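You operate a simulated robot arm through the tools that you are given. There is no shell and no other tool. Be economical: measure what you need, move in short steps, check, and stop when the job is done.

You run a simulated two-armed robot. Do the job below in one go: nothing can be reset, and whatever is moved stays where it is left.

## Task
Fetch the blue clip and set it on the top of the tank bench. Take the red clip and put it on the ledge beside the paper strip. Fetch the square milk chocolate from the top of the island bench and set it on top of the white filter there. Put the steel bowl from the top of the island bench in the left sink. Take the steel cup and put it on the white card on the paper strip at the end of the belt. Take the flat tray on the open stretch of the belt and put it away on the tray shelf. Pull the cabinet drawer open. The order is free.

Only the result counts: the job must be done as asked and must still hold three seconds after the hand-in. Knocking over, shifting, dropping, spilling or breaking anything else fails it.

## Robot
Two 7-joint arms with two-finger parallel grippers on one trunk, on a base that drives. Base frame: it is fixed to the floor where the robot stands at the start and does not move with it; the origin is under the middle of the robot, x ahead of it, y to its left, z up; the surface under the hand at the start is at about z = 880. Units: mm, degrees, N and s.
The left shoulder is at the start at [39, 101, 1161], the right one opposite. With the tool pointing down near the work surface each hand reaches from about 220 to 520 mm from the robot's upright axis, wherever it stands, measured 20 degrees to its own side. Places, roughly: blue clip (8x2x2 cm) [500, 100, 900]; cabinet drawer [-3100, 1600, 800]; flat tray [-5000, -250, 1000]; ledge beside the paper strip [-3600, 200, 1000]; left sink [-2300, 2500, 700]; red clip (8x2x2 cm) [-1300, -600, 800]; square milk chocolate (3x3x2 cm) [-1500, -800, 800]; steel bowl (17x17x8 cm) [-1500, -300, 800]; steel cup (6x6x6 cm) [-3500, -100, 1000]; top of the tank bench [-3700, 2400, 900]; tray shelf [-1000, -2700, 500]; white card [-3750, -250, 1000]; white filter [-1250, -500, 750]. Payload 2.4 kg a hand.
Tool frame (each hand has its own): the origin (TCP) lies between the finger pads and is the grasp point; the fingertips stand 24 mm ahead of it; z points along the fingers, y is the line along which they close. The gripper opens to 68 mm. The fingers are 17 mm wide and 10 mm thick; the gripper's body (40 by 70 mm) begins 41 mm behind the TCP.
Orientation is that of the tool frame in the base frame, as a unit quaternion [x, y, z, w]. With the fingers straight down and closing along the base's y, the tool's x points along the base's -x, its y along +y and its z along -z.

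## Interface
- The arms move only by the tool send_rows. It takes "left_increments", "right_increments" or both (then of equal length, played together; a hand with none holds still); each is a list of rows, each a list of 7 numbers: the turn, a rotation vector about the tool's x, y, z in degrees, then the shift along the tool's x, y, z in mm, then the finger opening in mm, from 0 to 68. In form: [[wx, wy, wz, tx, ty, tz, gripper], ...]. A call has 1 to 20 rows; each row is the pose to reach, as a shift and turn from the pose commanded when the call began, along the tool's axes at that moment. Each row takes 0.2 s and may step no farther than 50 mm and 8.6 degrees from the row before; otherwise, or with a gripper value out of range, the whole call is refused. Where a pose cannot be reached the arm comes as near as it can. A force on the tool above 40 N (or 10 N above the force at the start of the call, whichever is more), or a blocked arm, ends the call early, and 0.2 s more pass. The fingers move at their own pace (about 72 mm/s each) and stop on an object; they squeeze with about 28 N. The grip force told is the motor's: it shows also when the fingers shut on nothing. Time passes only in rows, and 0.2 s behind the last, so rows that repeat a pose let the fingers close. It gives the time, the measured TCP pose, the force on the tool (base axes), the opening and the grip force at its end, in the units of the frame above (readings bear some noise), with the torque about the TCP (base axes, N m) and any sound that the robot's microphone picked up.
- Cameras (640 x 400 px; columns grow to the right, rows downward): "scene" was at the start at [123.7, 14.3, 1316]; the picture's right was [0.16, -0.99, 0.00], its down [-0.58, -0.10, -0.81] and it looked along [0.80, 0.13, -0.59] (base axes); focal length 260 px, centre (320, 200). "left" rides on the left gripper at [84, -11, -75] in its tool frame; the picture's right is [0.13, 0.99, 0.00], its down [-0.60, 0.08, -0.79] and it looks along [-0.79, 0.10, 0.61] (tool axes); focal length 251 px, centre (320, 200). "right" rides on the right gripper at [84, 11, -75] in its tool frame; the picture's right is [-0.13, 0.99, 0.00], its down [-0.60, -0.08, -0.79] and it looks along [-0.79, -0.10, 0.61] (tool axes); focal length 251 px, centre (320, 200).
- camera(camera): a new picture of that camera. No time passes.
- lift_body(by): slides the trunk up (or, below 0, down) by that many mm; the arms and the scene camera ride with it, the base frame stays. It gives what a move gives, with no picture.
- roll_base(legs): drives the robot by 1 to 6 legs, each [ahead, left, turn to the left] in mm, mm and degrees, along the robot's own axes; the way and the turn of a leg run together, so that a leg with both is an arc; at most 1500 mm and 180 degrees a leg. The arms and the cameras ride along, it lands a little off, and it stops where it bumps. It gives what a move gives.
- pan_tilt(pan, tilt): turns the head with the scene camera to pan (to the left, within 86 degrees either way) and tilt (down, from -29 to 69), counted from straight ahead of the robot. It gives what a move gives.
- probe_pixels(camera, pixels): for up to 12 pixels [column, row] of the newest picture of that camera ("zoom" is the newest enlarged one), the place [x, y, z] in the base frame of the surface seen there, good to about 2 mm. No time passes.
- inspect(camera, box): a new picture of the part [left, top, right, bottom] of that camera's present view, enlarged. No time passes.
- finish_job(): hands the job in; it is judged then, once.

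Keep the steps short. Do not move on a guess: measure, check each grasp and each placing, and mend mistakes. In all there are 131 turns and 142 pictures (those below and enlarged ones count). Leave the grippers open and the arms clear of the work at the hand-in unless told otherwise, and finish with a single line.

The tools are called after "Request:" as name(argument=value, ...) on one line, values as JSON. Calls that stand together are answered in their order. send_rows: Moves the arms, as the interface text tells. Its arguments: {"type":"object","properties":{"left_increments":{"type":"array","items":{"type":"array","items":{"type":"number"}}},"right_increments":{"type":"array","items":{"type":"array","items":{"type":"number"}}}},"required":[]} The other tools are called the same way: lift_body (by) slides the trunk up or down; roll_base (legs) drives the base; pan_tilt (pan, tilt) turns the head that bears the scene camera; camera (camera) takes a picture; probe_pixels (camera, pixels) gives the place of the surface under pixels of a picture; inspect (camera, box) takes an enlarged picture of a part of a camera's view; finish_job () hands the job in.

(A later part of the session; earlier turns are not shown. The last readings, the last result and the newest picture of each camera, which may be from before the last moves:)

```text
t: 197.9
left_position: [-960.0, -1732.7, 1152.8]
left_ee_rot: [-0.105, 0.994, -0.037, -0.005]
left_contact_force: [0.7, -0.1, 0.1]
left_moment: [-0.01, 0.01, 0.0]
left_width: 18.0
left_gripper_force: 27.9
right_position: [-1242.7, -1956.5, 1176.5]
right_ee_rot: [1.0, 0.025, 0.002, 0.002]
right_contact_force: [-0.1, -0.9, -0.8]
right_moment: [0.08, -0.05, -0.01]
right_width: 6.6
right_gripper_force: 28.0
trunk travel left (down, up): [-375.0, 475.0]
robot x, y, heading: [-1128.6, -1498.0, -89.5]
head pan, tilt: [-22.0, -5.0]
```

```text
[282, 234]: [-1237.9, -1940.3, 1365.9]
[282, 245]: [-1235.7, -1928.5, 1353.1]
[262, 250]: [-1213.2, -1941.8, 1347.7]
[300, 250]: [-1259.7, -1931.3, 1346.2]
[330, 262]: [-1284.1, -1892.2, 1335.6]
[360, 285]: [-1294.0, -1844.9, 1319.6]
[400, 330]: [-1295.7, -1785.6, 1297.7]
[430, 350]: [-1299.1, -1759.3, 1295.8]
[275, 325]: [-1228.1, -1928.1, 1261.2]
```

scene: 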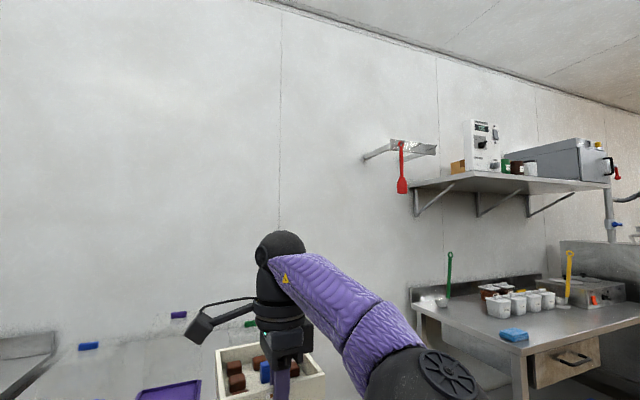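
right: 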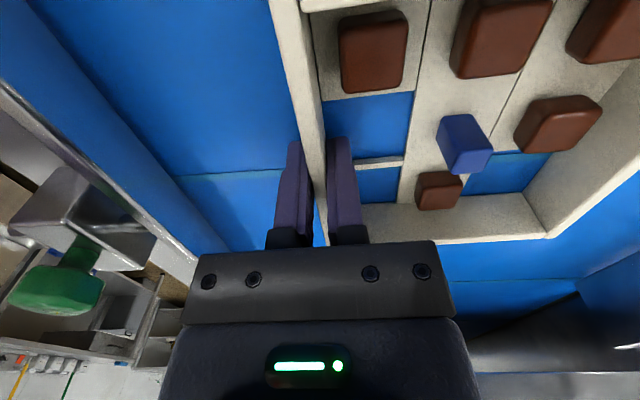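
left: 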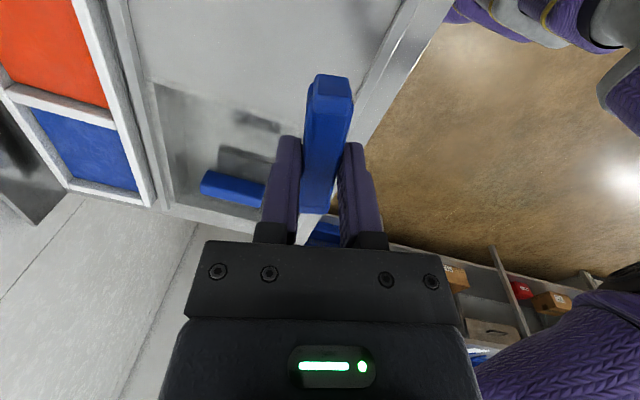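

The wrist top is only 190 mm above the TCP, so it fits under the top board (z≈830) with the hand upright. I'll lower the trunk fully here in open floor, then lower the right hand, drawing it in a bit.

Request:
lift_body(by=-370)

Request:
send_rows(right_increments=[[0, 0, 0, 0, 0, 30, 0], [0, 0, 0, 0, -15, 60, 0], [0, 0, 0, 0, -30, 95, 0], [0, 0, 0, 0, -45, 130, 0], [0, 0, 0, 0, -60, 165, 0], [0, 0, 0, 0, -75, 200, 0], [0, 0, 0, 0, -90, 225, 0]])

Request:
pan_tilt(pan=0, tilt=30)

Request:
camera(camera="scene")

```text
t: 201.4
left_position: [-959.9, -1731.7, 780.3]
left_ee_rot: [-0.106, 0.994, -0.036, -0.005]
left_contact_force: [-0.4, 0.6, -0.5]
left_moment: [0.01, 0.04, -0.01]
left_width: 17.9
left_gripper_force: 28.0
right_position: [-1243.1, -1956.7, 806.6]
right_ee_rot: [1.0, 0.026, 0.002, 0.0]
right_contact_force: [0.5, 0.7, -0.6]
right_moment: [0.03, 0.03, -0.04]
right_width: 6.6
right_gripper_force: 27.7
trunk travel left (down, up): [-5.0, 844.0]
robot x, y, heading: [-1133.4, -1498.9, -89.4]
head pan, tilt: [-22.0, -5.0]
```

```text
t: 203.0
left_position: [-960.0, -1732.5, 780.2]
left_ee_rot: [-0.104, 0.994, -0.037, -0.005]
left_contact_force: [-0.1, 0.4, -0.4]
left_moment: [0.02, 0.0, 0.01]
left_width: 17.9
left_gripper_force: 28.0
right_position: [-1244.6, -1864.8, 580.6]
right_ee_rot: [1.0, 0.025, 0.002, 0.001]
right_contact_force: [-0.1, -0.5, -1.9]
right_moment: [0.08, 0.04, -0.01]
right_width: 6.5
right_gripper_force: 27.4
trunk travel left (down, up): [-5.0, 844.0]
robot x, y, heading: [-1131.0, -1498.4, -89.2]
head pan, tilt: [-22.0, -5.0]
```

```text
t: 204.1
left_position: [-959.4, -1732.2, 780.4]
left_ee_rot: [-0.105, 0.994, -0.036, -0.004]
left_contact_force: [0.3, -0.1, 0.3]
left_moment: [0.01, -0.01, -0.02]
left_width: 17.9
left_gripper_force: 27.7
right_position: [-1244.4, -1864.2, 581.3]
right_ee_rot: [1.0, 0.026, 0.002, 0.0]
right_contact_force: [-0.3, 0.4, -0.3]
right_moment: [0.05, -0.01, 0.0]
right_width: 6.5
right_gripper_force: 28.5
trunk travel left (down, up): [-5.0, 844.0]
robot x, y, heading: [-1133.7, -1496.9, -89.4]
head pan, tilt: [0.0, 30.0]
```

```text
57 pictures are left
```

scene: 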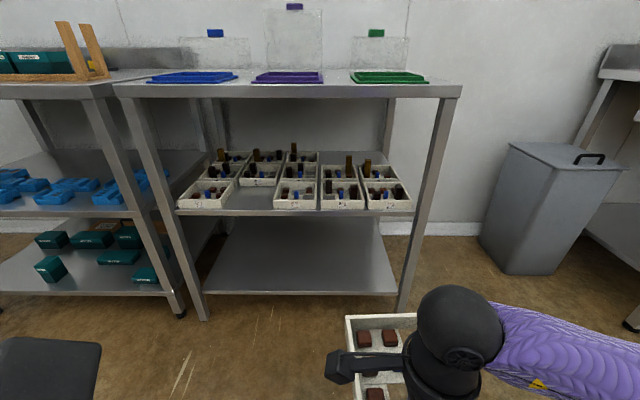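

Request:
inspect(camera="scene", box=[165, 135, 345, 225])

Request:
probe_pixels(camera="scene", pixels=[[228, 185], [226, 205], [276, 187], [275, 207], [205, 209], [295, 209], [258, 186], [240, 186], [250, 212], [180, 208], [100, 98], [85, 210]])

```text
3.56 times, centred on (255, 180) of scene
```

zoom: 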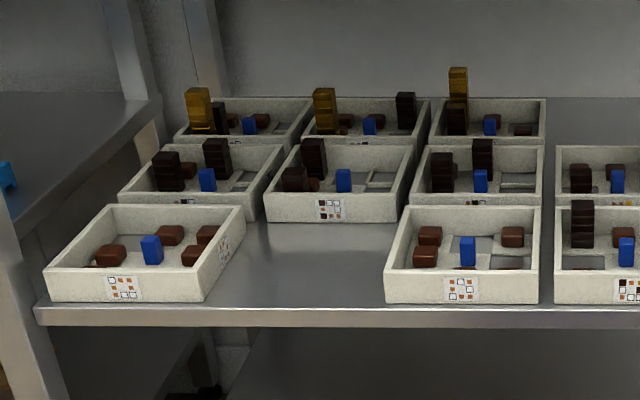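

```text
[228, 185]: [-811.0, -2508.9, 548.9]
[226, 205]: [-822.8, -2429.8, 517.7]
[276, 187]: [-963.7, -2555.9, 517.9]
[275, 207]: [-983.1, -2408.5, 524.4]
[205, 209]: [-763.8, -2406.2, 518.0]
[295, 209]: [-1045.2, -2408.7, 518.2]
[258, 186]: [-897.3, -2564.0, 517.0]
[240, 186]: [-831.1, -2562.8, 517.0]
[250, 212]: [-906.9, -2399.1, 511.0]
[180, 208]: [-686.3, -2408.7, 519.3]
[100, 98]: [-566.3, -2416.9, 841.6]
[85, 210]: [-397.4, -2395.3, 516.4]
```

The slot spans x -818..-972, with the row behind it at y -2563 and neighbours' fronts at y -2408. I'll align the base in front of it, staying back 250 mm.

Request:
roll_base(legs=[[0, 344, 0], [300, 0, -0.5]])

```text
t: 207.9
left_position: [-614.8, -2014.9, 781.0]
left_ee_rot: [-0.106, 0.994, -0.037, -0.005]
left_contact_force: [0.1, -1.5, 0.3]
left_moment: [0.02, 0.02, 0.0]
left_width: 18.0
left_gripper_force: 28.2
right_position: [-897.7, -2147.8, 581.5]
right_ee_rot: [1.0, 0.027, 0.001, 0.0]
right_contact_force: [0.0, -0.5, -0.8]
right_moment: [0.08, 0.04, 0.01]
right_width: 6.7
right_gripper_force: 27.9
trunk travel left (down, up): [-5.0, 844.0]
robot x, y, heading: [-786.3, -1783.7, -89.2]
head pan, tilt: [0.0, 30.0]
```

Request:
send_rows(right_increments=[[0, 0, 1.5, 0, 0, 0, 0], [0, 0, 3.1, 0, 0, 0, 0]])

Request:
roll_base(legs=[[130, -8, 0]])

Request:
pan_tilt(pan=-10, tilt=48)

Request:
camera(camera="scene")

```text
t: 208.5
left_position: [-615.5, -2014.7, 781.3]
left_ee_rot: [-0.106, 0.994, -0.036, -0.004]
left_contact_force: [-0.4, -0.6, 1.0]
left_moment: [0.0, 0.02, 0.02]
left_width: 18.0
left_gripper_force: 28.0
right_position: [-896.9, -2148.3, 581.9]
right_ee_rot: [1.0, 0.001, 0.002, 0.001]
right_contact_force: [-0.3, 0.0, -1.4]
right_moment: [0.09, 0.0, 0.02]
right_width: 6.6
right_gripper_force: 28.1
trunk travel left (down, up): [-5.0, 844.0]
robot x, y, heading: [-787.0, -1782.5, -89.4]
head pan, tilt: [0.0, 30.0]
```

```text
t: 209.8
left_position: [-622.7, -2147.9, 781.0]
left_ee_rot: [-0.105, 0.994, -0.037, -0.005]
left_contact_force: [-0.1, -0.4, 0.1]
left_moment: [0.0, 0.0, 0.05]
left_width: 17.7
left_gripper_force: 28.3
right_position: [-904.1, -2279.3, 580.9]
right_ee_rot: [1.0, -0.001, 0.002, 0.001]
right_contact_force: [0.2, -1.1, -0.1]
right_moment: [0.08, -0.01, -0.03]
right_width: 6.7
right_gripper_force: 27.8
trunk travel left (down, up): [-5.0, 844.0]
robot x, y, heading: [-792.2, -1912.0, -89.7]
head pan, tilt: [0.0, 30.0]
```

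```text
t: 210.6
left_position: [-620.9, -2147.8, 781.1]
left_ee_rot: [-0.105, 0.994, -0.037, -0.005]
left_contact_force: [-0.4, 0.0, -0.5]
left_moment: [0.04, -0.01, 0.05]
left_width: 17.9
left_gripper_force: 27.8
right_position: [-905.8, -2278.7, 581.3]
right_ee_rot: [1.0, -0.002, 0.002, 0.001]
right_contact_force: [0.2, 0.4, -0.9]
right_moment: [0.06, -0.01, -0.02]
right_width: 6.7
right_gripper_force: 28.1
trunk travel left (down, up): [-5.0, 844.0]
robot x, y, heading: [-794.9, -1913.7, -89.5]
head pan, tilt: [-10.0, 48.0]
```

```text
55 pictures are left
```

scene: 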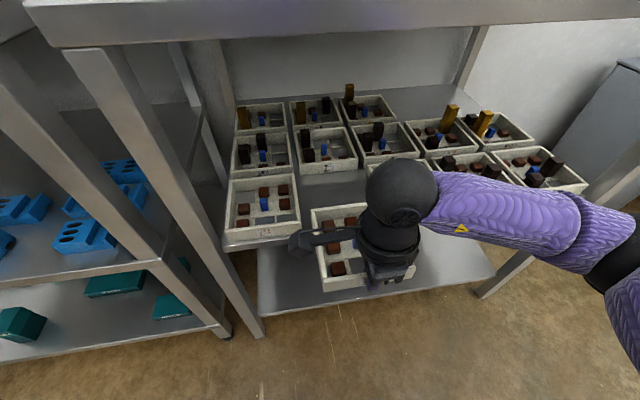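

Request:
inspect(camera="scene", box=[220, 120, 540, 300])

Request:
probe_pixels(camera="scene", pixels=[[299, 228], [297, 200], [325, 285], [314, 215], [330, 208], [302, 235], [344, 188], [307, 190]])

```text
2.00 times, centred on (380, 210) of scene
```

zoom: 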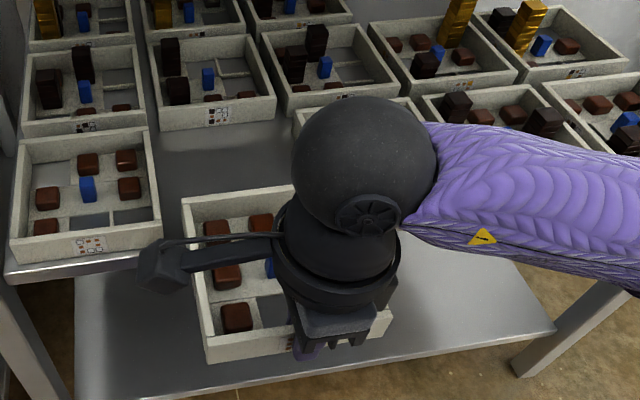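

```text
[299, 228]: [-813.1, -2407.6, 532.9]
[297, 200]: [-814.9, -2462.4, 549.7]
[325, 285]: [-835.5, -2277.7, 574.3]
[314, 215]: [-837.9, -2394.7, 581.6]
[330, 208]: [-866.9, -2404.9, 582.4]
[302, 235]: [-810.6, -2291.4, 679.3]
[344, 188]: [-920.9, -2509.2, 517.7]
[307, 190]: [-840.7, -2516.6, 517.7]
```

My tray's left wall is at x -835 and the slot is centred at x≈-898, so I need +7 in x. I'll raise 15 mm, roll ahead 100, then finish with the arm.

Request:
send_rows(right_increments=[[0, 0, 0, 4, 0, -8, 0], [0, 0, 0, 7, 0, -16, 0]])

Request:
roll_base(legs=[[100, 0, -0.3]])

Request:
camera(camera="scene")

Request:
camera(camera="right")

```text
t: 211.2
left_position: [-621.6, -2147.6, 779.8]
left_ee_rot: [-0.105, 0.994, -0.037, -0.005]
left_contact_force: [0.3, 0.3, -0.1]
left_moment: [-0.02, 0.02, 0.03]
left_width: 17.8
left_gripper_force: 28.2
right_position: [-899.9, -2280.4, 597.0]
right_ee_rot: [1.0, -0.002, 0.002, 0.0]
right_contact_force: [0.1, 0.5, -1.1]
right_moment: [0.06, 0.03, -0.04]
right_width: 6.7
right_gripper_force: 28.5
trunk travel left (down, up): [-5.0, 844.0]
robot x, y, heading: [-794.8, -1914.1, -89.3]
head pan, tilt: [-10.0, 48.0]
```

```text
t: 212.3
left_position: [-623.9, -2248.3, 780.5]
left_ee_rot: [-0.1, 0.994, -0.036, -0.005]
left_contact_force: [0.3, 0.4, -0.3]
left_moment: [-0.02, -0.02, 0.05]
left_width: 17.9
left_gripper_force: 27.9
right_position: [-901.0, -2379.4, 598.1]
right_ee_rot: [1.0, -0.006, 0.003, 0.001]
right_contact_force: [-0.5, 0.7, -1.7]
right_moment: [0.07, -0.01, -0.03]
right_width: 6.5
right_gripper_force: 27.9
trunk travel left (down, up): [-5.0, 844.0]
robot x, y, heading: [-794.6, -2012.5, -90.1]
head pan, tilt: [-10.0, 48.0]
```

```text
53 pictures are left
```

scene: 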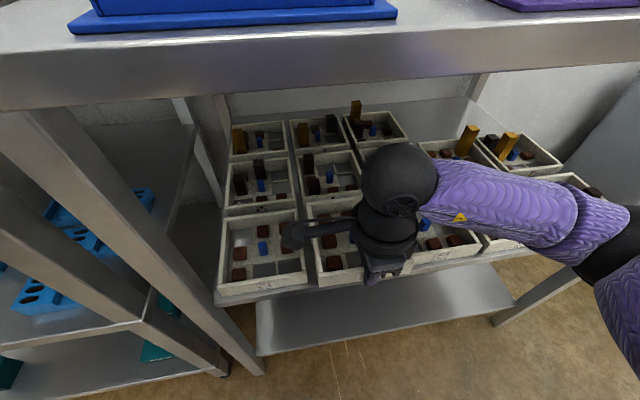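

```text
52 pictures are left
```

right: 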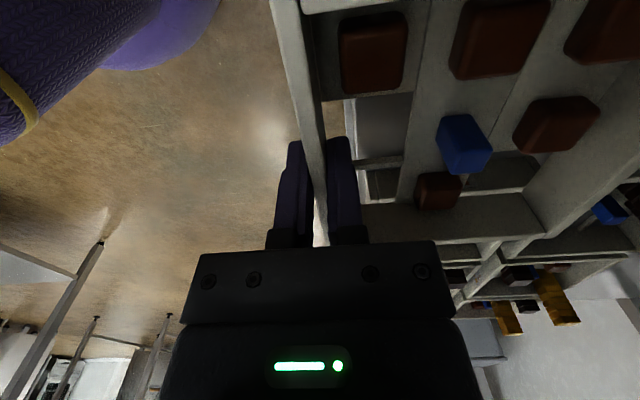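

Aligned. I'll push in 35 mm at this height, then lower toward the shelf.

Request:
send_rows(right_increments=[[0, 0, -0.4, 2, 18, 0, 0], [0, 0, -0.7, 3.4, 35, 0, 0], [0, 0, -0.7, 3.4, 35, 15, 0], [0, 0, -0.7, 3.4, 35, 30, 0]])

Request:
inspect(camera="scene", box=[200, 130, 440, 310])

Request:
inspect(camera="right", box=[260, 0, 640, 300])

```text
t: 213.3
left_position: [-623.5, -2248.9, 781.4]
left_ee_rot: [-0.101, 0.994, -0.036, -0.004]
left_contact_force: [0.0, -0.2, -0.5]
left_moment: [-0.01, 0.03, -0.02]
left_width: 17.8
left_gripper_force: 28.1
right_position: [-899.4, -2412.9, 569.0]
right_ee_rot: [1.0, 0.0, 0.001, 0.002]
right_contact_force: [-0.3, -0.7, -0.9]
right_moment: [0.04, 0.01, -0.03]
right_width: 6.5
right_gripper_force: 27.6
trunk travel left (down, up): [-5.0, 844.0]
robot x, y, heading: [-791.8, -2010.3, -89.9]
head pan, tilt: [-10.0, 48.0]
```

```text
2.22 times, centred on (320, 220) of scene
```

zoom: 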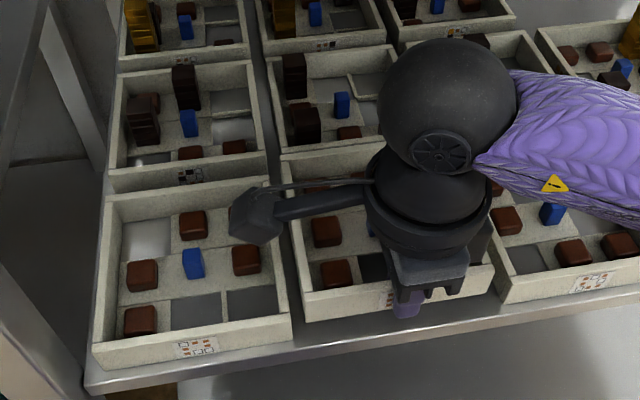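

```text
1.33 times, centred on (450, 150) of right
```

zoom: 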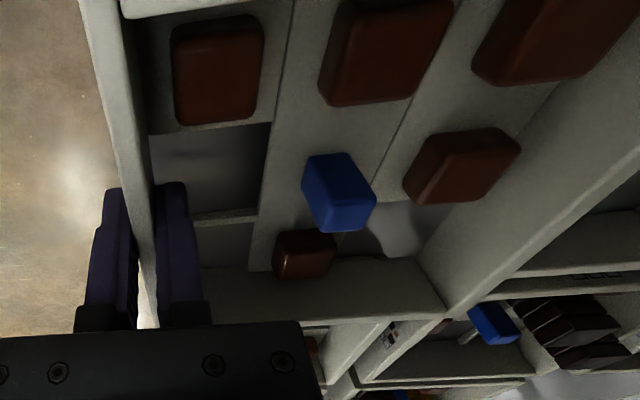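

Request:
probe_pixels(camera="zoom", pixels=[[80, 100], [447, 300], [350, 325]])

Request:
inspect(camera="scene", box=[290, 190, 420, 290])

Request:
probe_pixels(camera="zoom", pixels=[[75, 180], [80, 270], [85, 215], [545, 250], [550, 260], [565, 235], [575, 290], [590, 270], [15, 200], [25, 260], [510, 240]])

```text
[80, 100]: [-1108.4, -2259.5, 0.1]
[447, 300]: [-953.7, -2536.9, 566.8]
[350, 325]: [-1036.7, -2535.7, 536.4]
```

```text
4.00 times, centred on (355, 240) of scene
```

zoom: 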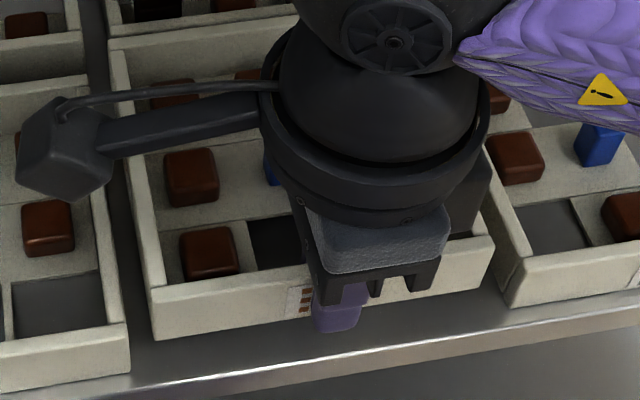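

```text
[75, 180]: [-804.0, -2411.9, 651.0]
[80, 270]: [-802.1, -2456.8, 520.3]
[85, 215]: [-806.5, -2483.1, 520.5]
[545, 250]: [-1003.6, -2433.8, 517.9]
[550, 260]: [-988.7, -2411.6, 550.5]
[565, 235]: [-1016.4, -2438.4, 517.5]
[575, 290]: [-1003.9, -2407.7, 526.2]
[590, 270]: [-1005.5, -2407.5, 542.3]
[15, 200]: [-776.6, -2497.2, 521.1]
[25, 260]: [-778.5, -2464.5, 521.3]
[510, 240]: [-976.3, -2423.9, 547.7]
```

Request:
probe_pixels(camera="zoom", pixels=[[487, 245], [480, 265], [155, 300], [160, 325], [118, 330], [122, 345], [507, 265], [500, 225]])

```text
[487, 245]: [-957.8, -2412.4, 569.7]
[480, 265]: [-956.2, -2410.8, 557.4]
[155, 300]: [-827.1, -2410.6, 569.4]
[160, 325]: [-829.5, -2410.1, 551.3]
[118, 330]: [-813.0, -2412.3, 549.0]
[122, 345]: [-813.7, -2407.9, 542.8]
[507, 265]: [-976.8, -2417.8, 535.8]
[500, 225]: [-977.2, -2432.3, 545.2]
```

The tray spans x -826..-960 inside the slot -815..-976, with good gaps. I'll lower it onto the shelf.

Request:
send_rows(right_increments=[[0, 0, 0, -2, 0, 8, 0], [0, 0, 0, -2, 0, 15, 0], [0, 0, 0, -2, 0, 18, 0], [0, 0, 0, -2, 0, 20, 0], [0, 0, 0, -2, 0, 20, 0]])

Request:
inspect(camera="scene", box=[290, 190, 420, 290])

```text
t: 214.5
left_position: [-623.5, -2248.7, 780.7]
left_ee_rot: [-0.1, 0.994, -0.036, -0.005]
left_contact_force: [0.7, 0.0, 0.0]
left_moment: [-0.04, 0.0, 0.0]
left_width: 17.7
left_gripper_force: 27.9
right_position: [-899.8, -2414.4, 548.1]
right_ee_rot: [1.0, 0.0, 0.003, 0.002]
right_contact_force: [-2.1, -0.2, 6.0]
right_moment: [0.09, -0.43, -0.03]
right_width: 6.7
right_gripper_force: 28.2
trunk travel left (down, up): [-5.0, 844.0]
robot x, y, heading: [-797.8, -2012.2, -90.1]
head pan, tilt: [-10.0, 48.0]
```

```text
4.00 times, centred on (355, 240) of scene
```

zoom: 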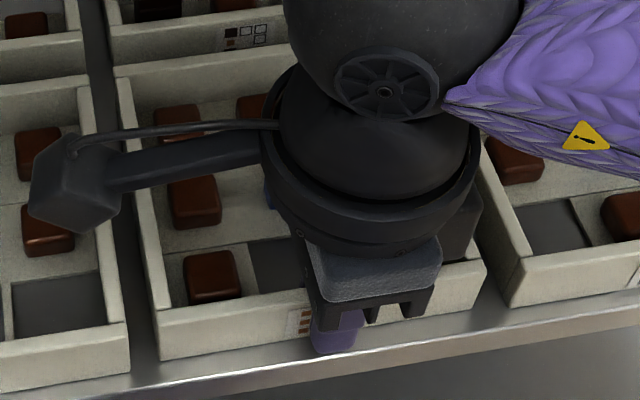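

Seated (6 N contact). Open, rise 45, and back out by rolling.

Request:
send_rows(right_increments=[[0, 0, 0, 0, 0, 0, 12], [0, 0, 0, 0, 0, 0, 24], [0, 0, 0, 0, 0, 0, 24], [0, 0, 0, 0, 0, -15, 24], [0, 0, 0, 0, 0, -32, 24], [0, 0, 0, 0, 0, -45, 24]])

Request:
roll_base(legs=[[-400, 0, 0]])

Request:
inspect(camera="scene", box=[200, 50, 440, 200])

```text
t: 215.9
left_position: [-622.8, -2248.3, 780.1]
left_ee_rot: [-0.101, 0.994, -0.036, -0.005]
left_contact_force: [0.9, -0.1, -0.4]
left_moment: [-0.02, 0.01, -0.01]
left_width: 18.1
left_gripper_force: 27.8
right_position: [-900.6, -2416.7, 592.3]
right_ee_rot: [1.0, 0.0, 0.002, 0.001]
right_contact_force: [0.6, 0.2, -0.4]
right_moment: [0.01, 0.05, -0.01]
right_width: 24.0
right_gripper_force: 0.1
trunk travel left (down, up): [-5.0, 844.0]
robot x, y, heading: [-793.9, -2015.6, -89.9]
head pan, tilt: [-10.0, 48.0]
```

```text
t: 218.5
left_position: [-624.9, -1836.3, 781.1]
left_ee_rot: [-0.097, 0.995, -0.037, -0.006]
left_contact_force: [0.0, -0.3, -0.9]
left_moment: [0.01, 0.03, 0.0]
left_width: 17.8
left_gripper_force: 28.0
right_position: [-901.9, -2002.7, 591.7]
right_ee_rot: [1.0, -0.002, 0.002, 0.001]
right_contact_force: [0.0, 0.0, -1.0]
right_moment: [0.01, 0.04, 0.01]
right_width: 23.9
right_gripper_force: 0.0
trunk travel left (down, up): [-5.0, 844.0]
robot x, y, heading: [-791.6, -1598.2, -90.2]
head pan, tilt: [-10.0, 48.0]
```

```text
2.67 times, centred on (320, 125) of scene
```

zoom: 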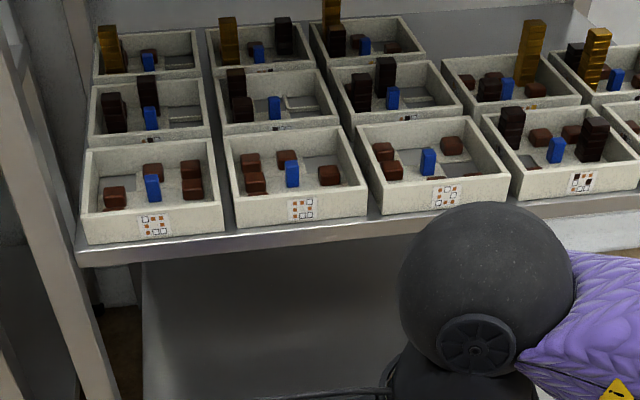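

The tray sits neatly in its slot. Next is the steel bowl: I'll raise the trunk, turn to face the island, and drive to its front.

Request:
lift_body(by=370)

Request:
roll_base(legs=[[-80, 0, -90], [-100, 0, 0], [0, -1130, 0]])

Request:
pan_tilt(pan=-5, tilt=42)

Request:
camera(camera="scene")

```text
t: 222.0
left_position: [-624.4, -1836.9, 1150.7]
left_ee_rot: [-0.098, 0.995, -0.036, -0.006]
left_contact_force: [-0.3, 0.1, 0.0]
left_moment: [0.0, 0.01, 0.01]
left_width: 17.6
left_gripper_force: 27.5
right_position: [-902.2, -2003.3, 960.6]
right_ee_rot: [1.0, -0.002, 0.002, -0.001]
right_contact_force: [0.2, 0.9, -0.1]
right_moment: [-0.01, 0.0, -0.03]
right_width: 24.2
right_gripper_force: 0.0
trunk travel left (down, up): [-375.0, 475.0]
robot x, y, heading: [-792.1, -1596.7, -90.1]
head pan, tilt: [-10.0, 48.0]
```

```text
t: 232.5
left_position: [-831.3, -548.3, 1150.3]
left_ee_rot: [0.664, 0.747, -0.021, -0.031]
left_contact_force: [-0.2, -0.3, 0.5]
left_moment: [0.03, 0.01, -0.02]
left_width: 17.8
left_gripper_force: 28.0
right_position: [-974.2, -258.2, 961.4]
right_ee_rot: [-0.678, 0.735, 0.0, -0.002]
right_contact_force: [0.6, -0.4, -0.3]
right_moment: [-0.03, -0.01, 0.01]
right_width: 23.8
right_gripper_force: 0.1
trunk travel left (down, up): [-375.0, 475.0]
robot x, y, heading: [-583.3, -398.2, 175.5]
head pan, tilt: [-10.0, 48.0]
```

```text
t: 233.2
left_position: [-831.4, -549.5, 1151.8]
left_ee_rot: [0.664, 0.747, -0.02, -0.03]
left_contact_force: [-1.4, 0.5, -0.3]
left_moment: [0.04, -0.02, 0.01]
left_width: 18.0
left_gripper_force: 27.8
right_position: [-975.4, -259.8, 961.9]
right_ee_rot: [-0.678, 0.735, -0.001, -0.002]
right_contact_force: [0.6, -0.5, 0.5]
right_moment: [0.01, -0.02, 0.02]
right_width: 23.8
right_gripper_force: 0.1
trunk travel left (down, up): [-375.0, 475.0]
robot x, y, heading: [-580.7, -397.6, 175.4]
head pan, tilt: [-5.0, 42.0]
```

```text
46 pictures are left
```

scene: 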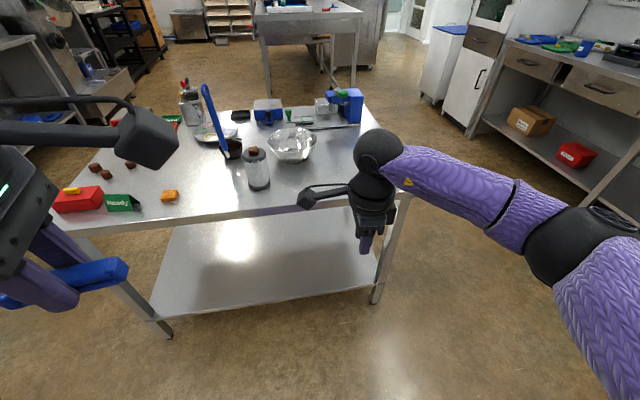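

Request:
probe_pixels(camera="scene", pixels=[[269, 142], [315, 140], [291, 128], [293, 153], [293, 160], [292, 145], [255, 152], [247, 185]])

Request:
inspect(camera="scene", box=[230, 110, 350, 200])

```text
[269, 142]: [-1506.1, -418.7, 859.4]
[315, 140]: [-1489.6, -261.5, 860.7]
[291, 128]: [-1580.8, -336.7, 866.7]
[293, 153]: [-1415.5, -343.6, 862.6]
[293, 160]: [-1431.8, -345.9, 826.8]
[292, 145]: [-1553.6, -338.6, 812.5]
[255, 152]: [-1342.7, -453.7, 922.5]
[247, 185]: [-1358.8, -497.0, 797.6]
```

```text
4.44 times, centred on (290, 155) of scene
```

zoom: 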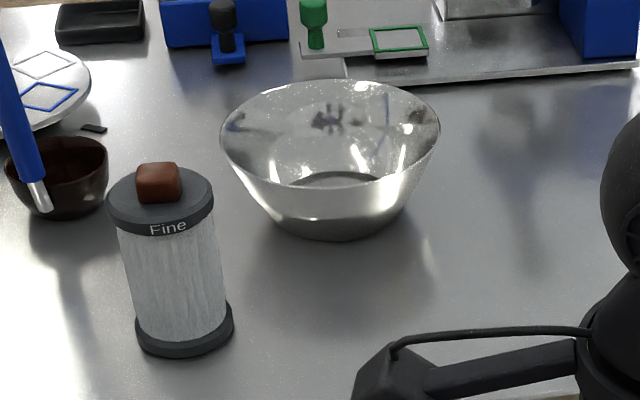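

The bowl's rim is centred at (-1498,-340), radius ~83, z 866, with the wall leaning ~24°. I'll pinch the rim at its right-near side, away from the filter. First I raise and turn the hand, then roll in.

Request:
send_rows(right_increments=[[0, 0, -7.5, 0, 0, -35, 50], [0, 0, -15, 0, 0, -70, 50], [0, 0, -22.5, 0, 0, -105, 50], [0, 0, -30, 0, 0, -140, 50], [0, 0, -37.5, 0, 0, -170, 50], [0, 0, -45, 0, 0, -200, 50]])

Request:
roll_base(legs=[[0, 0, 4.6], [0, 33, 0], [372, 0, 0]])

Request:
lift_body(by=-160)

```text
t: 234.6
left_position: [-830.8, -548.3, 1150.4]
left_ee_rot: [0.664, 0.747, -0.021, -0.03]
left_contact_force: [0.5, -0.3, -1.0]
left_moment: [0.0, 0.0, -0.01]
left_width: 18.0
left_gripper_force: 28.3
right_position: [-974.7, -259.9, 1160.1]
right_ee_rot: [0.908, -0.419, 0.001, 0.003]
right_contact_force: [-0.4, -0.2, 0.2]
right_moment: [0.0, 0.01, 0.01]
right_width: 49.9
right_gripper_force: 0.1
trunk travel left (down, up): [-375.0, 475.0]
robot x, y, heading: [-585.9, -398.5, 175.5]
head pan, tilt: [-5.0, 42.0]
```

```text
t: 237.9
left_position: [-1195.3, -600.6, 1149.1]
left_ee_rot: [0.632, 0.774, -0.023, -0.03]
left_contact_force: [0.1, -0.5, 0.3]
left_moment: [-0.01, 0.0, 0.01]
left_width: 18.0
left_gripper_force: 28.3
right_position: [-1363.0, -324.4, 1159.7]
right_ee_rot: [0.924, -0.383, 0.0, 0.002]
right_contact_force: [-0.4, 0.3, 0.8]
right_moment: [0.0, -0.01, -0.03]
right_width: 50.1
right_gripper_force: 0.1
trunk travel left (down, up): [-375.0, 475.0]
robot x, y, heading: [-959.0, -431.5, 180.1]
head pan, tilt: [-5.0, 42.0]
```

```text
t: 239.8
left_position: [-1194.6, -602.0, 991.3]
left_ee_rot: [0.633, 0.773, -0.022, -0.03]
left_contact_force: [0.3, -0.7, 0.6]
left_moment: [0.02, -0.02, 0.0]
left_width: 17.9
left_gripper_force: 27.8
right_position: [-1362.6, -325.3, 1000.4]
right_ee_rot: [0.923, -0.384, 0.0, 0.002]
right_contact_force: [0.5, 0.5, -0.4]
right_moment: [0.02, 0.0, -0.04]
right_width: 49.8
right_gripper_force: 0.0
trunk travel left (down, up): [-215.0, 635.0]
robot x, y, heading: [-960.9, -429.5, 179.9]
head pan, tilt: [-5.0, 42.0]
```

Request:
send_rows(right_increments=[[-6, 0, 0, -21, 6, 10, 50], [-12, 0, 0, -42, 11, 25, 50], [-18, 0, 0, -63, 17, 40, 50], [-24, 0, 0, -85, 23, 60, 50]])

Request:
camera(camera="right")

Request:
probe_pixels(camera="right", pixels=[[320, 100], [320, 130], [320, 160], [300, 100], [340, 130], [280, 130]])

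```text
t: 240.8
left_position: [-1194.9, -601.3, 990.8]
left_ee_rot: [0.633, 0.773, -0.023, -0.03]
left_contact_force: [-0.3, 0.6, 0.9]
left_moment: [-0.02, 0.0, 0.01]
left_width: 18.0
left_gripper_force: 27.8
right_position: [-1439.3, -280.9, 937.4]
right_ee_rot: [0.903, -0.375, -0.08, 0.194]
right_contact_force: [0.8, -0.9, -0.6]
right_moment: [-0.02, 0.02, -0.01]
right_width: 49.9
right_gripper_force: 0.1
trunk travel left (down, up): [-215.0, 635.0]
robot x, y, heading: [-959.9, -434.1, 180.0]
head pan, tilt: [-5.0, 42.0]
```

```text
44 pictures are left
```

right: 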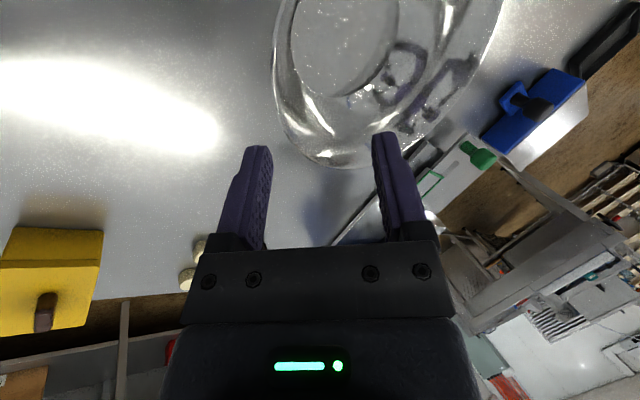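

```text
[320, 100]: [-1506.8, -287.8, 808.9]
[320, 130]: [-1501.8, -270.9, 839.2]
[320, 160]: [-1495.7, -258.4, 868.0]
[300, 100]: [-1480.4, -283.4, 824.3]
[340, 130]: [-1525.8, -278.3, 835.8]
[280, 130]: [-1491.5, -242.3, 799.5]
```

Request:
probe_pixels(camera="right", pixels=[[275, 60], [278, 85], [274, 40], [280, 100], [290, 130], [279, 20], [310, 155]])

```text
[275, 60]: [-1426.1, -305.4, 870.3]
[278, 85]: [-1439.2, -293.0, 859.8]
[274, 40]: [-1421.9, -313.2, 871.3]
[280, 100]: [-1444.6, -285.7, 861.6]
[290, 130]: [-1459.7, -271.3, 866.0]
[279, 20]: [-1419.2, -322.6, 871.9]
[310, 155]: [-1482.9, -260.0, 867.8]
```

The rim at 45° is (-1441,-282), exactly below the hand. I'll go straight down to z≈872 and close.

Request:
send_rows(right_increments=[[0, 0, 0, 0, -8, 18, 50], [0, 0, 0, 0, -17, 38, 50], [0, 0, 0, 0, -26, 60, 50]])

Request:
camera(camera="right")

```text
t: 241.6
left_position: [-1195.1, -600.6, 990.8]
left_ee_rot: [0.633, 0.773, -0.021, -0.029]
left_contact_force: [0.0, 0.8, -0.4]
left_moment: [0.02, -0.02, -0.02]
left_width: 17.8
left_gripper_force: 28.7
right_position: [-1440.0, -281.5, 872.8]
right_ee_rot: [0.903, -0.375, -0.08, 0.194]
right_contact_force: [0.2, -0.3, 0.3]
right_moment: [0.0, -0.01, -0.01]
right_width: 50.1
right_gripper_force: 0.1
trunk travel left (down, up): [-215.0, 635.0]
robot x, y, heading: [-959.2, -432.6, 179.9]
head pan, tilt: [-5.0, 42.0]
```

```text
43 pictures are left
```

right: 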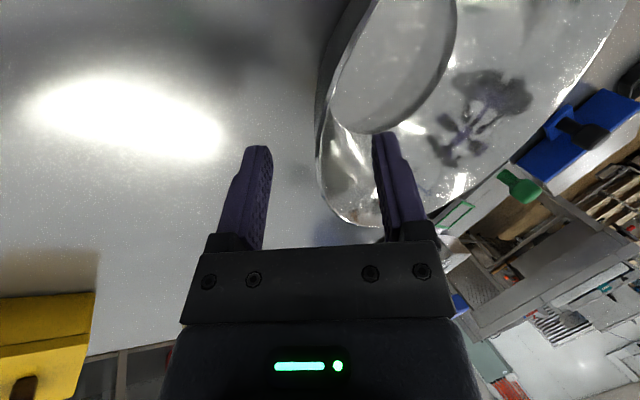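

The rim runs between the fingers. Close and do a small test lift.

Request:
send_rows(right_increments=[[0, 0, 0, 0, 0, 0, 30], [0, 0, 0, 0, 0, 0, 12], [0, 0, 0, 0, 0, 0, 0], [0, 0, 0, 0, 0, 0, 0], [0, 0, 0, 0, 4, -9, 0], [0, 0, 0, 0, 10, -23, 0], [0, 0, 0, 0, 16, -37, 0]])

Request:
inspect(camera="scene", box=[240, 40, 480, 190])

```text
t: 243.2
left_position: [-1194.5, -600.7, 990.2]
left_ee_rot: [0.632, 0.774, -0.022, -0.029]
left_contact_force: [-0.4, 0.6, -0.2]
left_moment: [0.03, 0.02, 0.01]
left_width: 17.9
left_gripper_force: 28.1
right_position: [-1439.3, -279.6, 912.7]
right_ee_rot: [0.903, -0.375, -0.08, 0.195]
right_contact_force: [0.1, -0.2, -1.7]
right_moment: [0.09, -0.1, 0.02]
right_width: 4.6
right_gripper_force: 27.6
trunk travel left (down, up): [-215.0, 635.0]
robot x, y, heading: [-957.5, -430.5, 180.1]
head pan, tilt: [-5.0, 42.0]
```

```text
2.67 times, centred on (360, 115) of scene
```

zoom: 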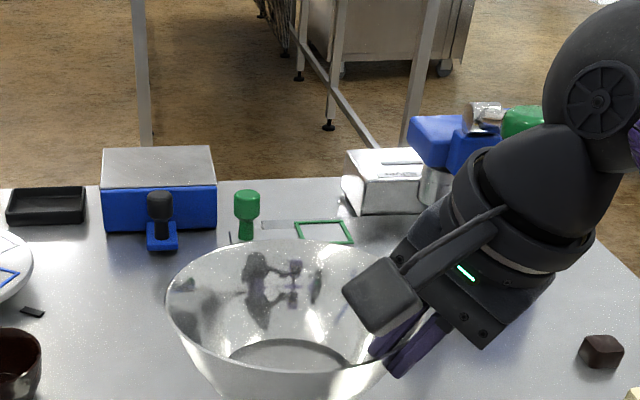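

The bowl hangs level. I'll lift higher, raise the trunk, back off and drive down the corridor, then look toward +y.

Request:
send_rows(right_increments=[[0, 0, 0, 0, 14, -32, 0], [0, 0, 0, 0, 28, -64, 0], [0, 0, 0, 0, 42, -96, 0]])

Request:
lift_body(by=160)

Request:
roll_base(legs=[[-300, 0, 0], [0, -1180, 0], [1400, 0, 0], [0, 0, -90]])

Request:
pan_tilt(pan=10, tilt=22)

Request:
camera(camera="scene")

```text
t: 244.0
left_position: [-1195.8, -601.8, 991.0]
left_ee_rot: [0.632, 0.774, -0.021, -0.028]
left_contact_force: [0.0, -0.4, 0.1]
left_moment: [-0.03, 0.01, 0.0]
left_width: 17.8
left_gripper_force: 27.7
right_position: [-1439.3, -277.9, 1019.1]
right_ee_rot: [0.903, -0.375, -0.08, 0.194]
right_contact_force: [-0.6, -0.1, -1.1]
right_moment: [0.12, -0.08, 0.01]
right_width: 4.3
right_gripper_force: 27.9
trunk travel left (down, up): [-215.0, 635.0]
robot x, y, heading: [-958.6, -428.2, 179.9]
head pan, tilt: [-5.0, 42.0]
```

```text
t: 245.8
left_position: [-1195.1, -601.2, 1150.9]
left_ee_rot: [0.633, 0.773, -0.021, -0.029]
left_contact_force: [0.3, 0.0, -1.1]
left_moment: [-0.03, -0.01, -0.01]
left_width: 17.8
left_gripper_force: 27.8
right_position: [-1438.2, -280.2, 1179.0]
right_ee_rot: [0.903, -0.375, -0.08, 0.193]
right_contact_force: [-0.5, -0.1, -1.3]
right_moment: [0.1, -0.09, 0.0]
right_width: 4.5
right_gripper_force: 28.1
trunk travel left (down, up): [-375.0, 475.0]
robot x, y, heading: [-957.7, -430.9, 180.0]
head pan, tilt: [-5.0, 42.0]
```

```text
t: 264.0
left_position: [-2242.6, 1004.6, 1151.3]
left_ee_rot: [0.995, 0.096, 0.006, -0.037]
left_contact_force: [-0.3, -0.6, 1.1]
left_moment: [0.01, -0.01, -0.01]
left_width: 18.0
left_gripper_force: 27.8
right_position: [-1920.5, 1247.2, 1179.7]
right_ee_rot: [-0.37, 0.905, 0.194, -0.08]
right_contact_force: [-0.1, -0.4, -1.9]
right_moment: [-0.12, -0.09, 0.0]
right_width: 4.6
right_gripper_force: 27.8
trunk travel left (down, up): [-375.0, 475.0]
robot x, y, heading: [-2076.7, 768.9, 89.4]
head pan, tilt: [-5.0, 42.0]
```

```text
t: 264.8
left_position: [-2242.3, 1004.6, 1151.5]
left_ee_rot: [0.995, 0.096, 0.005, -0.037]
left_contact_force: [0.7, 0.3, 0.0]
left_moment: [-0.01, 0.01, 0.02]
left_width: 17.8
left_gripper_force: 28.4
right_position: [-1921.7, 1245.5, 1180.3]
right_ee_rot: [-0.37, 0.905, 0.194, -0.08]
right_contact_force: [-0.1, -0.6, -0.9]
right_moment: [-0.07, -0.06, -0.01]
right_width: 4.5
right_gripper_force: 28.1
trunk travel left (down, up): [-375.0, 475.0]
robot x, y, heading: [-2071.1, 769.7, 89.9]
head pan, tilt: [10.0, 22.0]
```

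```text
41 pictures are left
```

scene: 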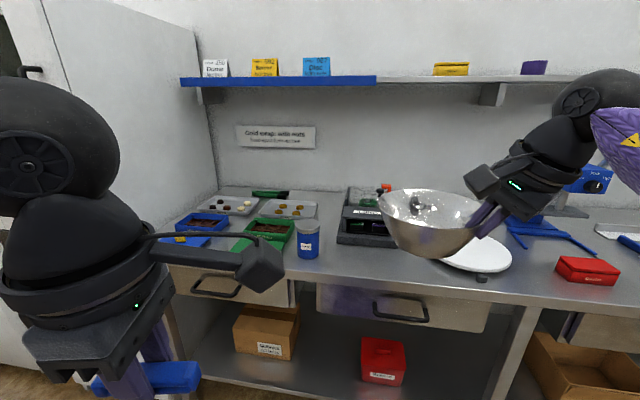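

A wall is behind this bench, so the sinks must lie past the white cabinet. I'll look left.

Request:
pan_tilt(pan=75, tilt=15)

Request:
camera(camera="scene")

Request:
probe_pixels(camera="scene", pixels=[[480, 200], [520, 200], [420, 200], [460, 180], [400, 180], [380, 240], [450, 240], [560, 200]])

```text
t: 266.2
left_position: [-2243.2, 1004.2, 1150.7]
left_ee_rot: [0.995, 0.096, 0.006, -0.037]
left_contact_force: [-1.0, -0.3, -0.2]
left_moment: [-0.02, -0.03, 0.02]
left_width: 17.7
left_gripper_force: 27.8
right_position: [-1920.5, 1246.0, 1179.7]
right_ee_rot: [-0.371, 0.905, 0.194, -0.081]
right_contact_force: [-0.6, 0.3, -1.0]
right_moment: [-0.12, -0.08, 0.0]
right_width: 4.4
right_gripper_force: 27.5
trunk travel left (down, up): [-375.0, 475.0]
robot x, y, heading: [-2076.3, 766.5, 89.8]
head pan, tilt: [75.0, 15.0]
```

```text
40 pictures are left
```

scene: 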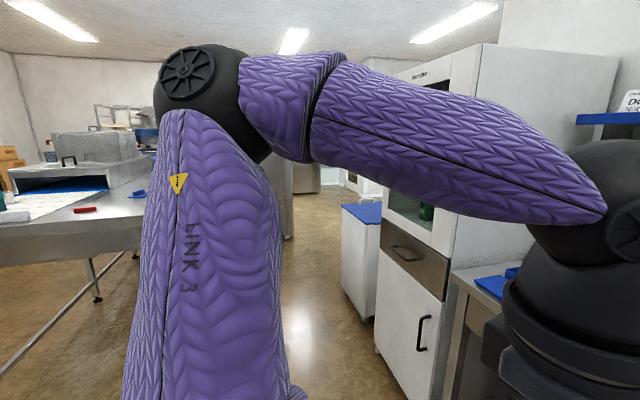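

```text
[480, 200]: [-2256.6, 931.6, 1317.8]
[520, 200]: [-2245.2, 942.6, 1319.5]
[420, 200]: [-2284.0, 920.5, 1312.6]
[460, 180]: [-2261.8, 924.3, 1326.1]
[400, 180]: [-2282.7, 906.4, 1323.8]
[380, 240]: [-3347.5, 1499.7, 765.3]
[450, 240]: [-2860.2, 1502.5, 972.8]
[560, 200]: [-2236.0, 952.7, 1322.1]
```

The cabinet front is at y≈1500. I'll face -x, keep to y≈880 between belt table and cabinet, and go on to look around its corner.

Request:
roll_base(legs=[[0, 0, 90], [0, -110, 0], [1450, 0, 0]])

Request:
pan_tilt(pan=-45, tilt=18)

Request:
camera(camera="scene")

```text
t: 277.9
left_position: [-3738.0, 676.1, 1150.7]
left_ee_rot: [0.628, 0.778, -0.022, -0.03]
left_contact_force: [0.1, 0.6, 0.2]
left_moment: [0.03, -0.01, 0.0]
left_width: 18.2
left_gripper_force: 27.7
right_position: [-3985.7, 994.1, 1178.8]
right_ee_rot: [0.905, -0.369, -0.078, 0.195]
right_contact_force: [0.3, 0.4, -1.1]
right_moment: [0.08, -0.12, 0.01]
right_width: 4.3
right_gripper_force: 28.0
trunk travel left (down, up): [-375.0, 475.0]
robot x, y, heading: [-3498.8, 847.2, -179.2]
head pan, tilt: [75.0, 15.0]
```

```text
t: 279.9
left_position: [-3736.3, 676.8, 1150.8]
left_ee_rot: [0.629, 0.777, -0.022, -0.03]
left_contact_force: [0.3, 0.1, -1.1]
left_moment: [-0.02, -0.03, -0.02]
left_width: 18.0
left_gripper_force: 28.4
right_position: [-3984.4, 993.4, 1180.1]
right_ee_rot: [0.906, -0.369, -0.078, 0.194]
right_contact_force: [-1.3, 0.8, -2.3]
right_moment: [0.11, -0.06, -0.01]
right_width: 4.7
right_gripper_force: 27.3
trunk travel left (down, up): [-375.0, 475.0]
robot x, y, heading: [-3503.5, 849.5, -179.2]
head pan, tilt: [-45.0, 18.0]
```

```text
39 pictures are left
```

scene: 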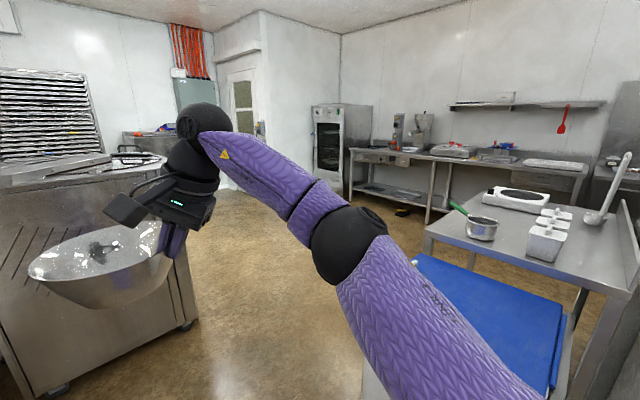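

Request:
probe_pixels(camera="scene", pixels=[[425, 235], [590, 285], [480, 230], [520, 210], [460, 195], [548, 320], [420, 262], [370, 200], [400, 210], [300, 320], [560, 350], [630, 250]])

Request:
pan_tilt(pan=-80, tilt=20)

Request:
camera(camera="scene")

```text
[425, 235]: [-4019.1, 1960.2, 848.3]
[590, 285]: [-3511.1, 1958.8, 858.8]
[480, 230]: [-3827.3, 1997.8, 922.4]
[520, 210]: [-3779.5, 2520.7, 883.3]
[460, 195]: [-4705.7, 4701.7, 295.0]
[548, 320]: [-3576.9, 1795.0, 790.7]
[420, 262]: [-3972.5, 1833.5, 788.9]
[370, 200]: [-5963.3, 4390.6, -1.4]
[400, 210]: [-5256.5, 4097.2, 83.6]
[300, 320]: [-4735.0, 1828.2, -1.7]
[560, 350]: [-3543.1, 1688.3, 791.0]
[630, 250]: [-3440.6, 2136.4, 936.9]
```

```text
t: 281.0
left_position: [-3737.2, 675.7, 1150.9]
left_ee_rot: [0.628, 0.777, -0.022, -0.029]
left_contact_force: [-0.8, -0.6, -0.2]
left_moment: [-0.01, -0.01, 0.0]
left_width: 18.0
left_gripper_force: 28.0
right_position: [-3985.5, 993.2, 1179.4]
right_ee_rot: [0.906, -0.368, -0.078, 0.194]
right_contact_force: [0.1, 0.8, -1.6]
right_moment: [0.07, -0.11, 0.01]
right_width: 4.6
right_gripper_force: 27.7
trunk travel left (down, up): [-375.0, 475.0]
robot x, y, heading: [-3502.0, 844.3, -179.2]
head pan, tilt: [-80.0, 20.0]
```

```text
38 pictures are left
```

scene: 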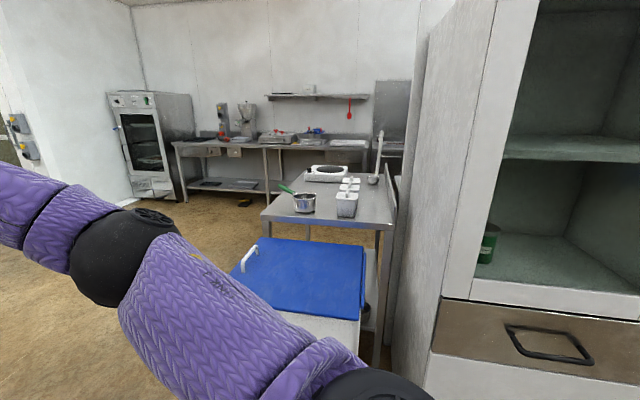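

The tank bench is the steel table at x -4019..-3511, y from 1959, z≈880, with a chest freezer in front of it. I'll reach it from its -x side.

Request:
roll_base(legs=[[880, 0, 0], [0, 0, -90], [1350, 0, 0], [0, 0, -90]])

Request:
pan_tilt(pan=5, tilt=35)

Request:
camera(camera="scene")

```text
t: 299.7
left_position: [-4109.6, 2385.6, 1151.1]
left_ee_rot: [0.775, -0.631, 0.029, -0.022]
left_contact_force: [-0.3, 0.3, -0.5]
left_moment: [-0.03, 0.0, 0.02]
left_width: 17.9
left_gripper_force: 28.1
right_position: [-3865.8, 2066.4, 1179.5]
right_ee_rot: [0.373, 0.904, 0.195, 0.079]
right_contact_force: [0.5, 0.6, -1.8]
right_moment: [-0.09, 0.12, -0.02]
right_width: 4.5
right_gripper_force: 28.0
trunk travel left (down, up): [-375.0, 475.0]
robot x, y, heading: [-4344.7, 2219.8, 0.3]
head pan, tilt: [-80.0, 20.0]
```

```text
t: 301.3
left_position: [-4110.7, 2385.0, 1150.5]
left_ee_rot: [0.775, -0.63, 0.029, -0.022]
left_contact_force: [-0.6, 0.8, -1.2]
left_moment: [-0.01, -0.01, -0.04]
left_width: 18.2
left_gripper_force: 28.1
right_position: [-3866.5, 2066.0, 1179.7]
right_ee_rot: [0.372, 0.904, 0.194, 0.079]
right_contact_force: [-0.3, -0.1, -1.6]
right_moment: [-0.1, 0.09, -0.01]
right_width: 4.8
right_gripper_force: 27.8
trunk travel left (down, up): [-375.0, 475.0]
robot x, y, heading: [-4347.6, 2217.1, 0.2]
head pan, tilt: [5.0, 35.0]
```

```text
37 pictures are left
```

scene: 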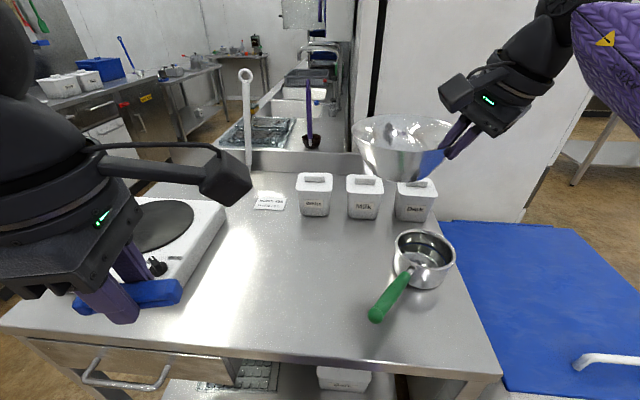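

Request:
probe_pixels(camera="scene", pixels=[[300, 300], [290, 260], [250, 290], [320, 340], [300, 390], [315, 150], [310, 95], [285, 130], [350, 160], [248, 150], [300, 115], [230, 160]])

Request:
inspect(camera="scene", box=[200, 30, 360, 190])

```text
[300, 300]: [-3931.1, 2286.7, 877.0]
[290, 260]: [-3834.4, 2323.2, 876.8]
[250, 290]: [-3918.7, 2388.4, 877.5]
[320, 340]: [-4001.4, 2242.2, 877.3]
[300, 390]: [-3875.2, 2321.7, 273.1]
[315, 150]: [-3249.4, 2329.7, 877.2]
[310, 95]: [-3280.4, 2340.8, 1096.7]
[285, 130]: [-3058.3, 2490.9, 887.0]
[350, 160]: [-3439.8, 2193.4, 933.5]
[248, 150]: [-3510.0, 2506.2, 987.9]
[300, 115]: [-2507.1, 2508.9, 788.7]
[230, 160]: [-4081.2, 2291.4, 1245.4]
```

```text
2.50 times, centred on (280, 110) of scene
```

zoom: 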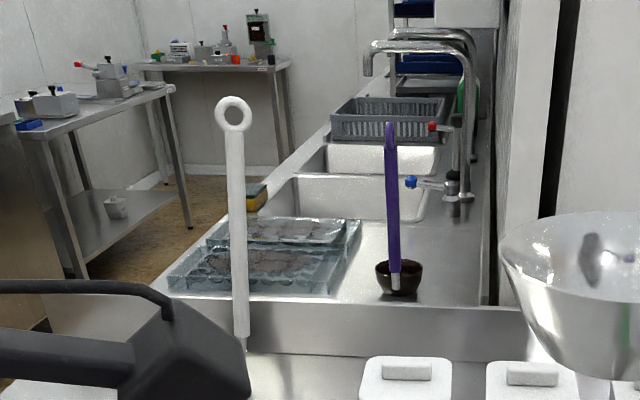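

The free middle of the bench top is around (-3935,2335), z 877. The double sink lies beyond, along the same line. I'll lower the trunk 110 and bring the left hand with the blue clip there, levelling it.

Request:
lift_body(by=-110)

Request:
send_rows(left_increments=[[-0.7, -0.2, 0, 14, -25, 20, 5], [-1.4, -0.4, 0, 28, -50, 40, 5], [-2.1, -0.6, 0, 42, -76, 60, 5], [-2.8, -0.8, 0, 55, -101, 85, 5], [-3.5, -1, 0, 69, -126, 110, 5], [-4.3, -1, 0, 82, -151, 135, 5]])

Request:
camera(camera="left")

```text
t: 302.7
left_position: [-4111.8, 2383.9, 1040.9]
left_ee_rot: [0.774, -0.632, 0.029, -0.022]
left_contact_force: [0.4, -0.3, -0.4]
left_moment: [0.03, -0.02, -0.01]
left_width: 17.8
left_gripper_force: 27.9
right_position: [-3866.7, 2066.3, 1070.2]
right_ee_rot: [0.373, 0.904, 0.194, 0.079]
right_contact_force: [0.3, 0.3, -1.5]
right_moment: [-0.08, 0.1, 0.03]
right_width: 4.4
right_gripper_force: 28.1
trunk travel left (down, up): [-265.0, 584.0]
robot x, y, heading: [-4346.8, 2216.9, 0.2]
head pan, tilt: [5.0, 35.0]
```

```text
t: 304.1
left_position: [-3937.8, 2336.8, 918.7]
left_ee_rot: [0.776, -0.63, -0.001, 0.002]
left_contact_force: [0.3, 0.1, -0.8]
left_moment: [0.01, 0.0, 0.01]
left_width: 18.1
left_gripper_force: 27.8
right_position: [-3866.7, 2065.5, 1068.5]
right_ee_rot: [0.373, 0.904, 0.195, 0.079]
right_contact_force: [0.2, 0.2, -1.1]
right_moment: [-0.12, 0.12, -0.01]
right_width: 4.7
right_gripper_force: 27.6
trunk travel left (down, up): [-265.0, 584.0]
robot x, y, heading: [-4346.3, 2219.8, 0.2]
head pan, tilt: [5.0, 35.0]
```

```text
35 pictures are left
```

left: 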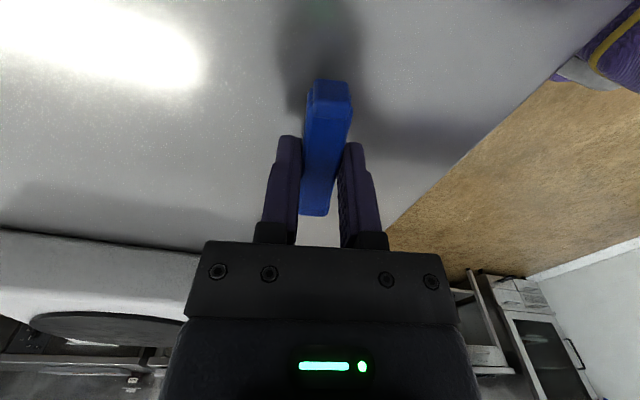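

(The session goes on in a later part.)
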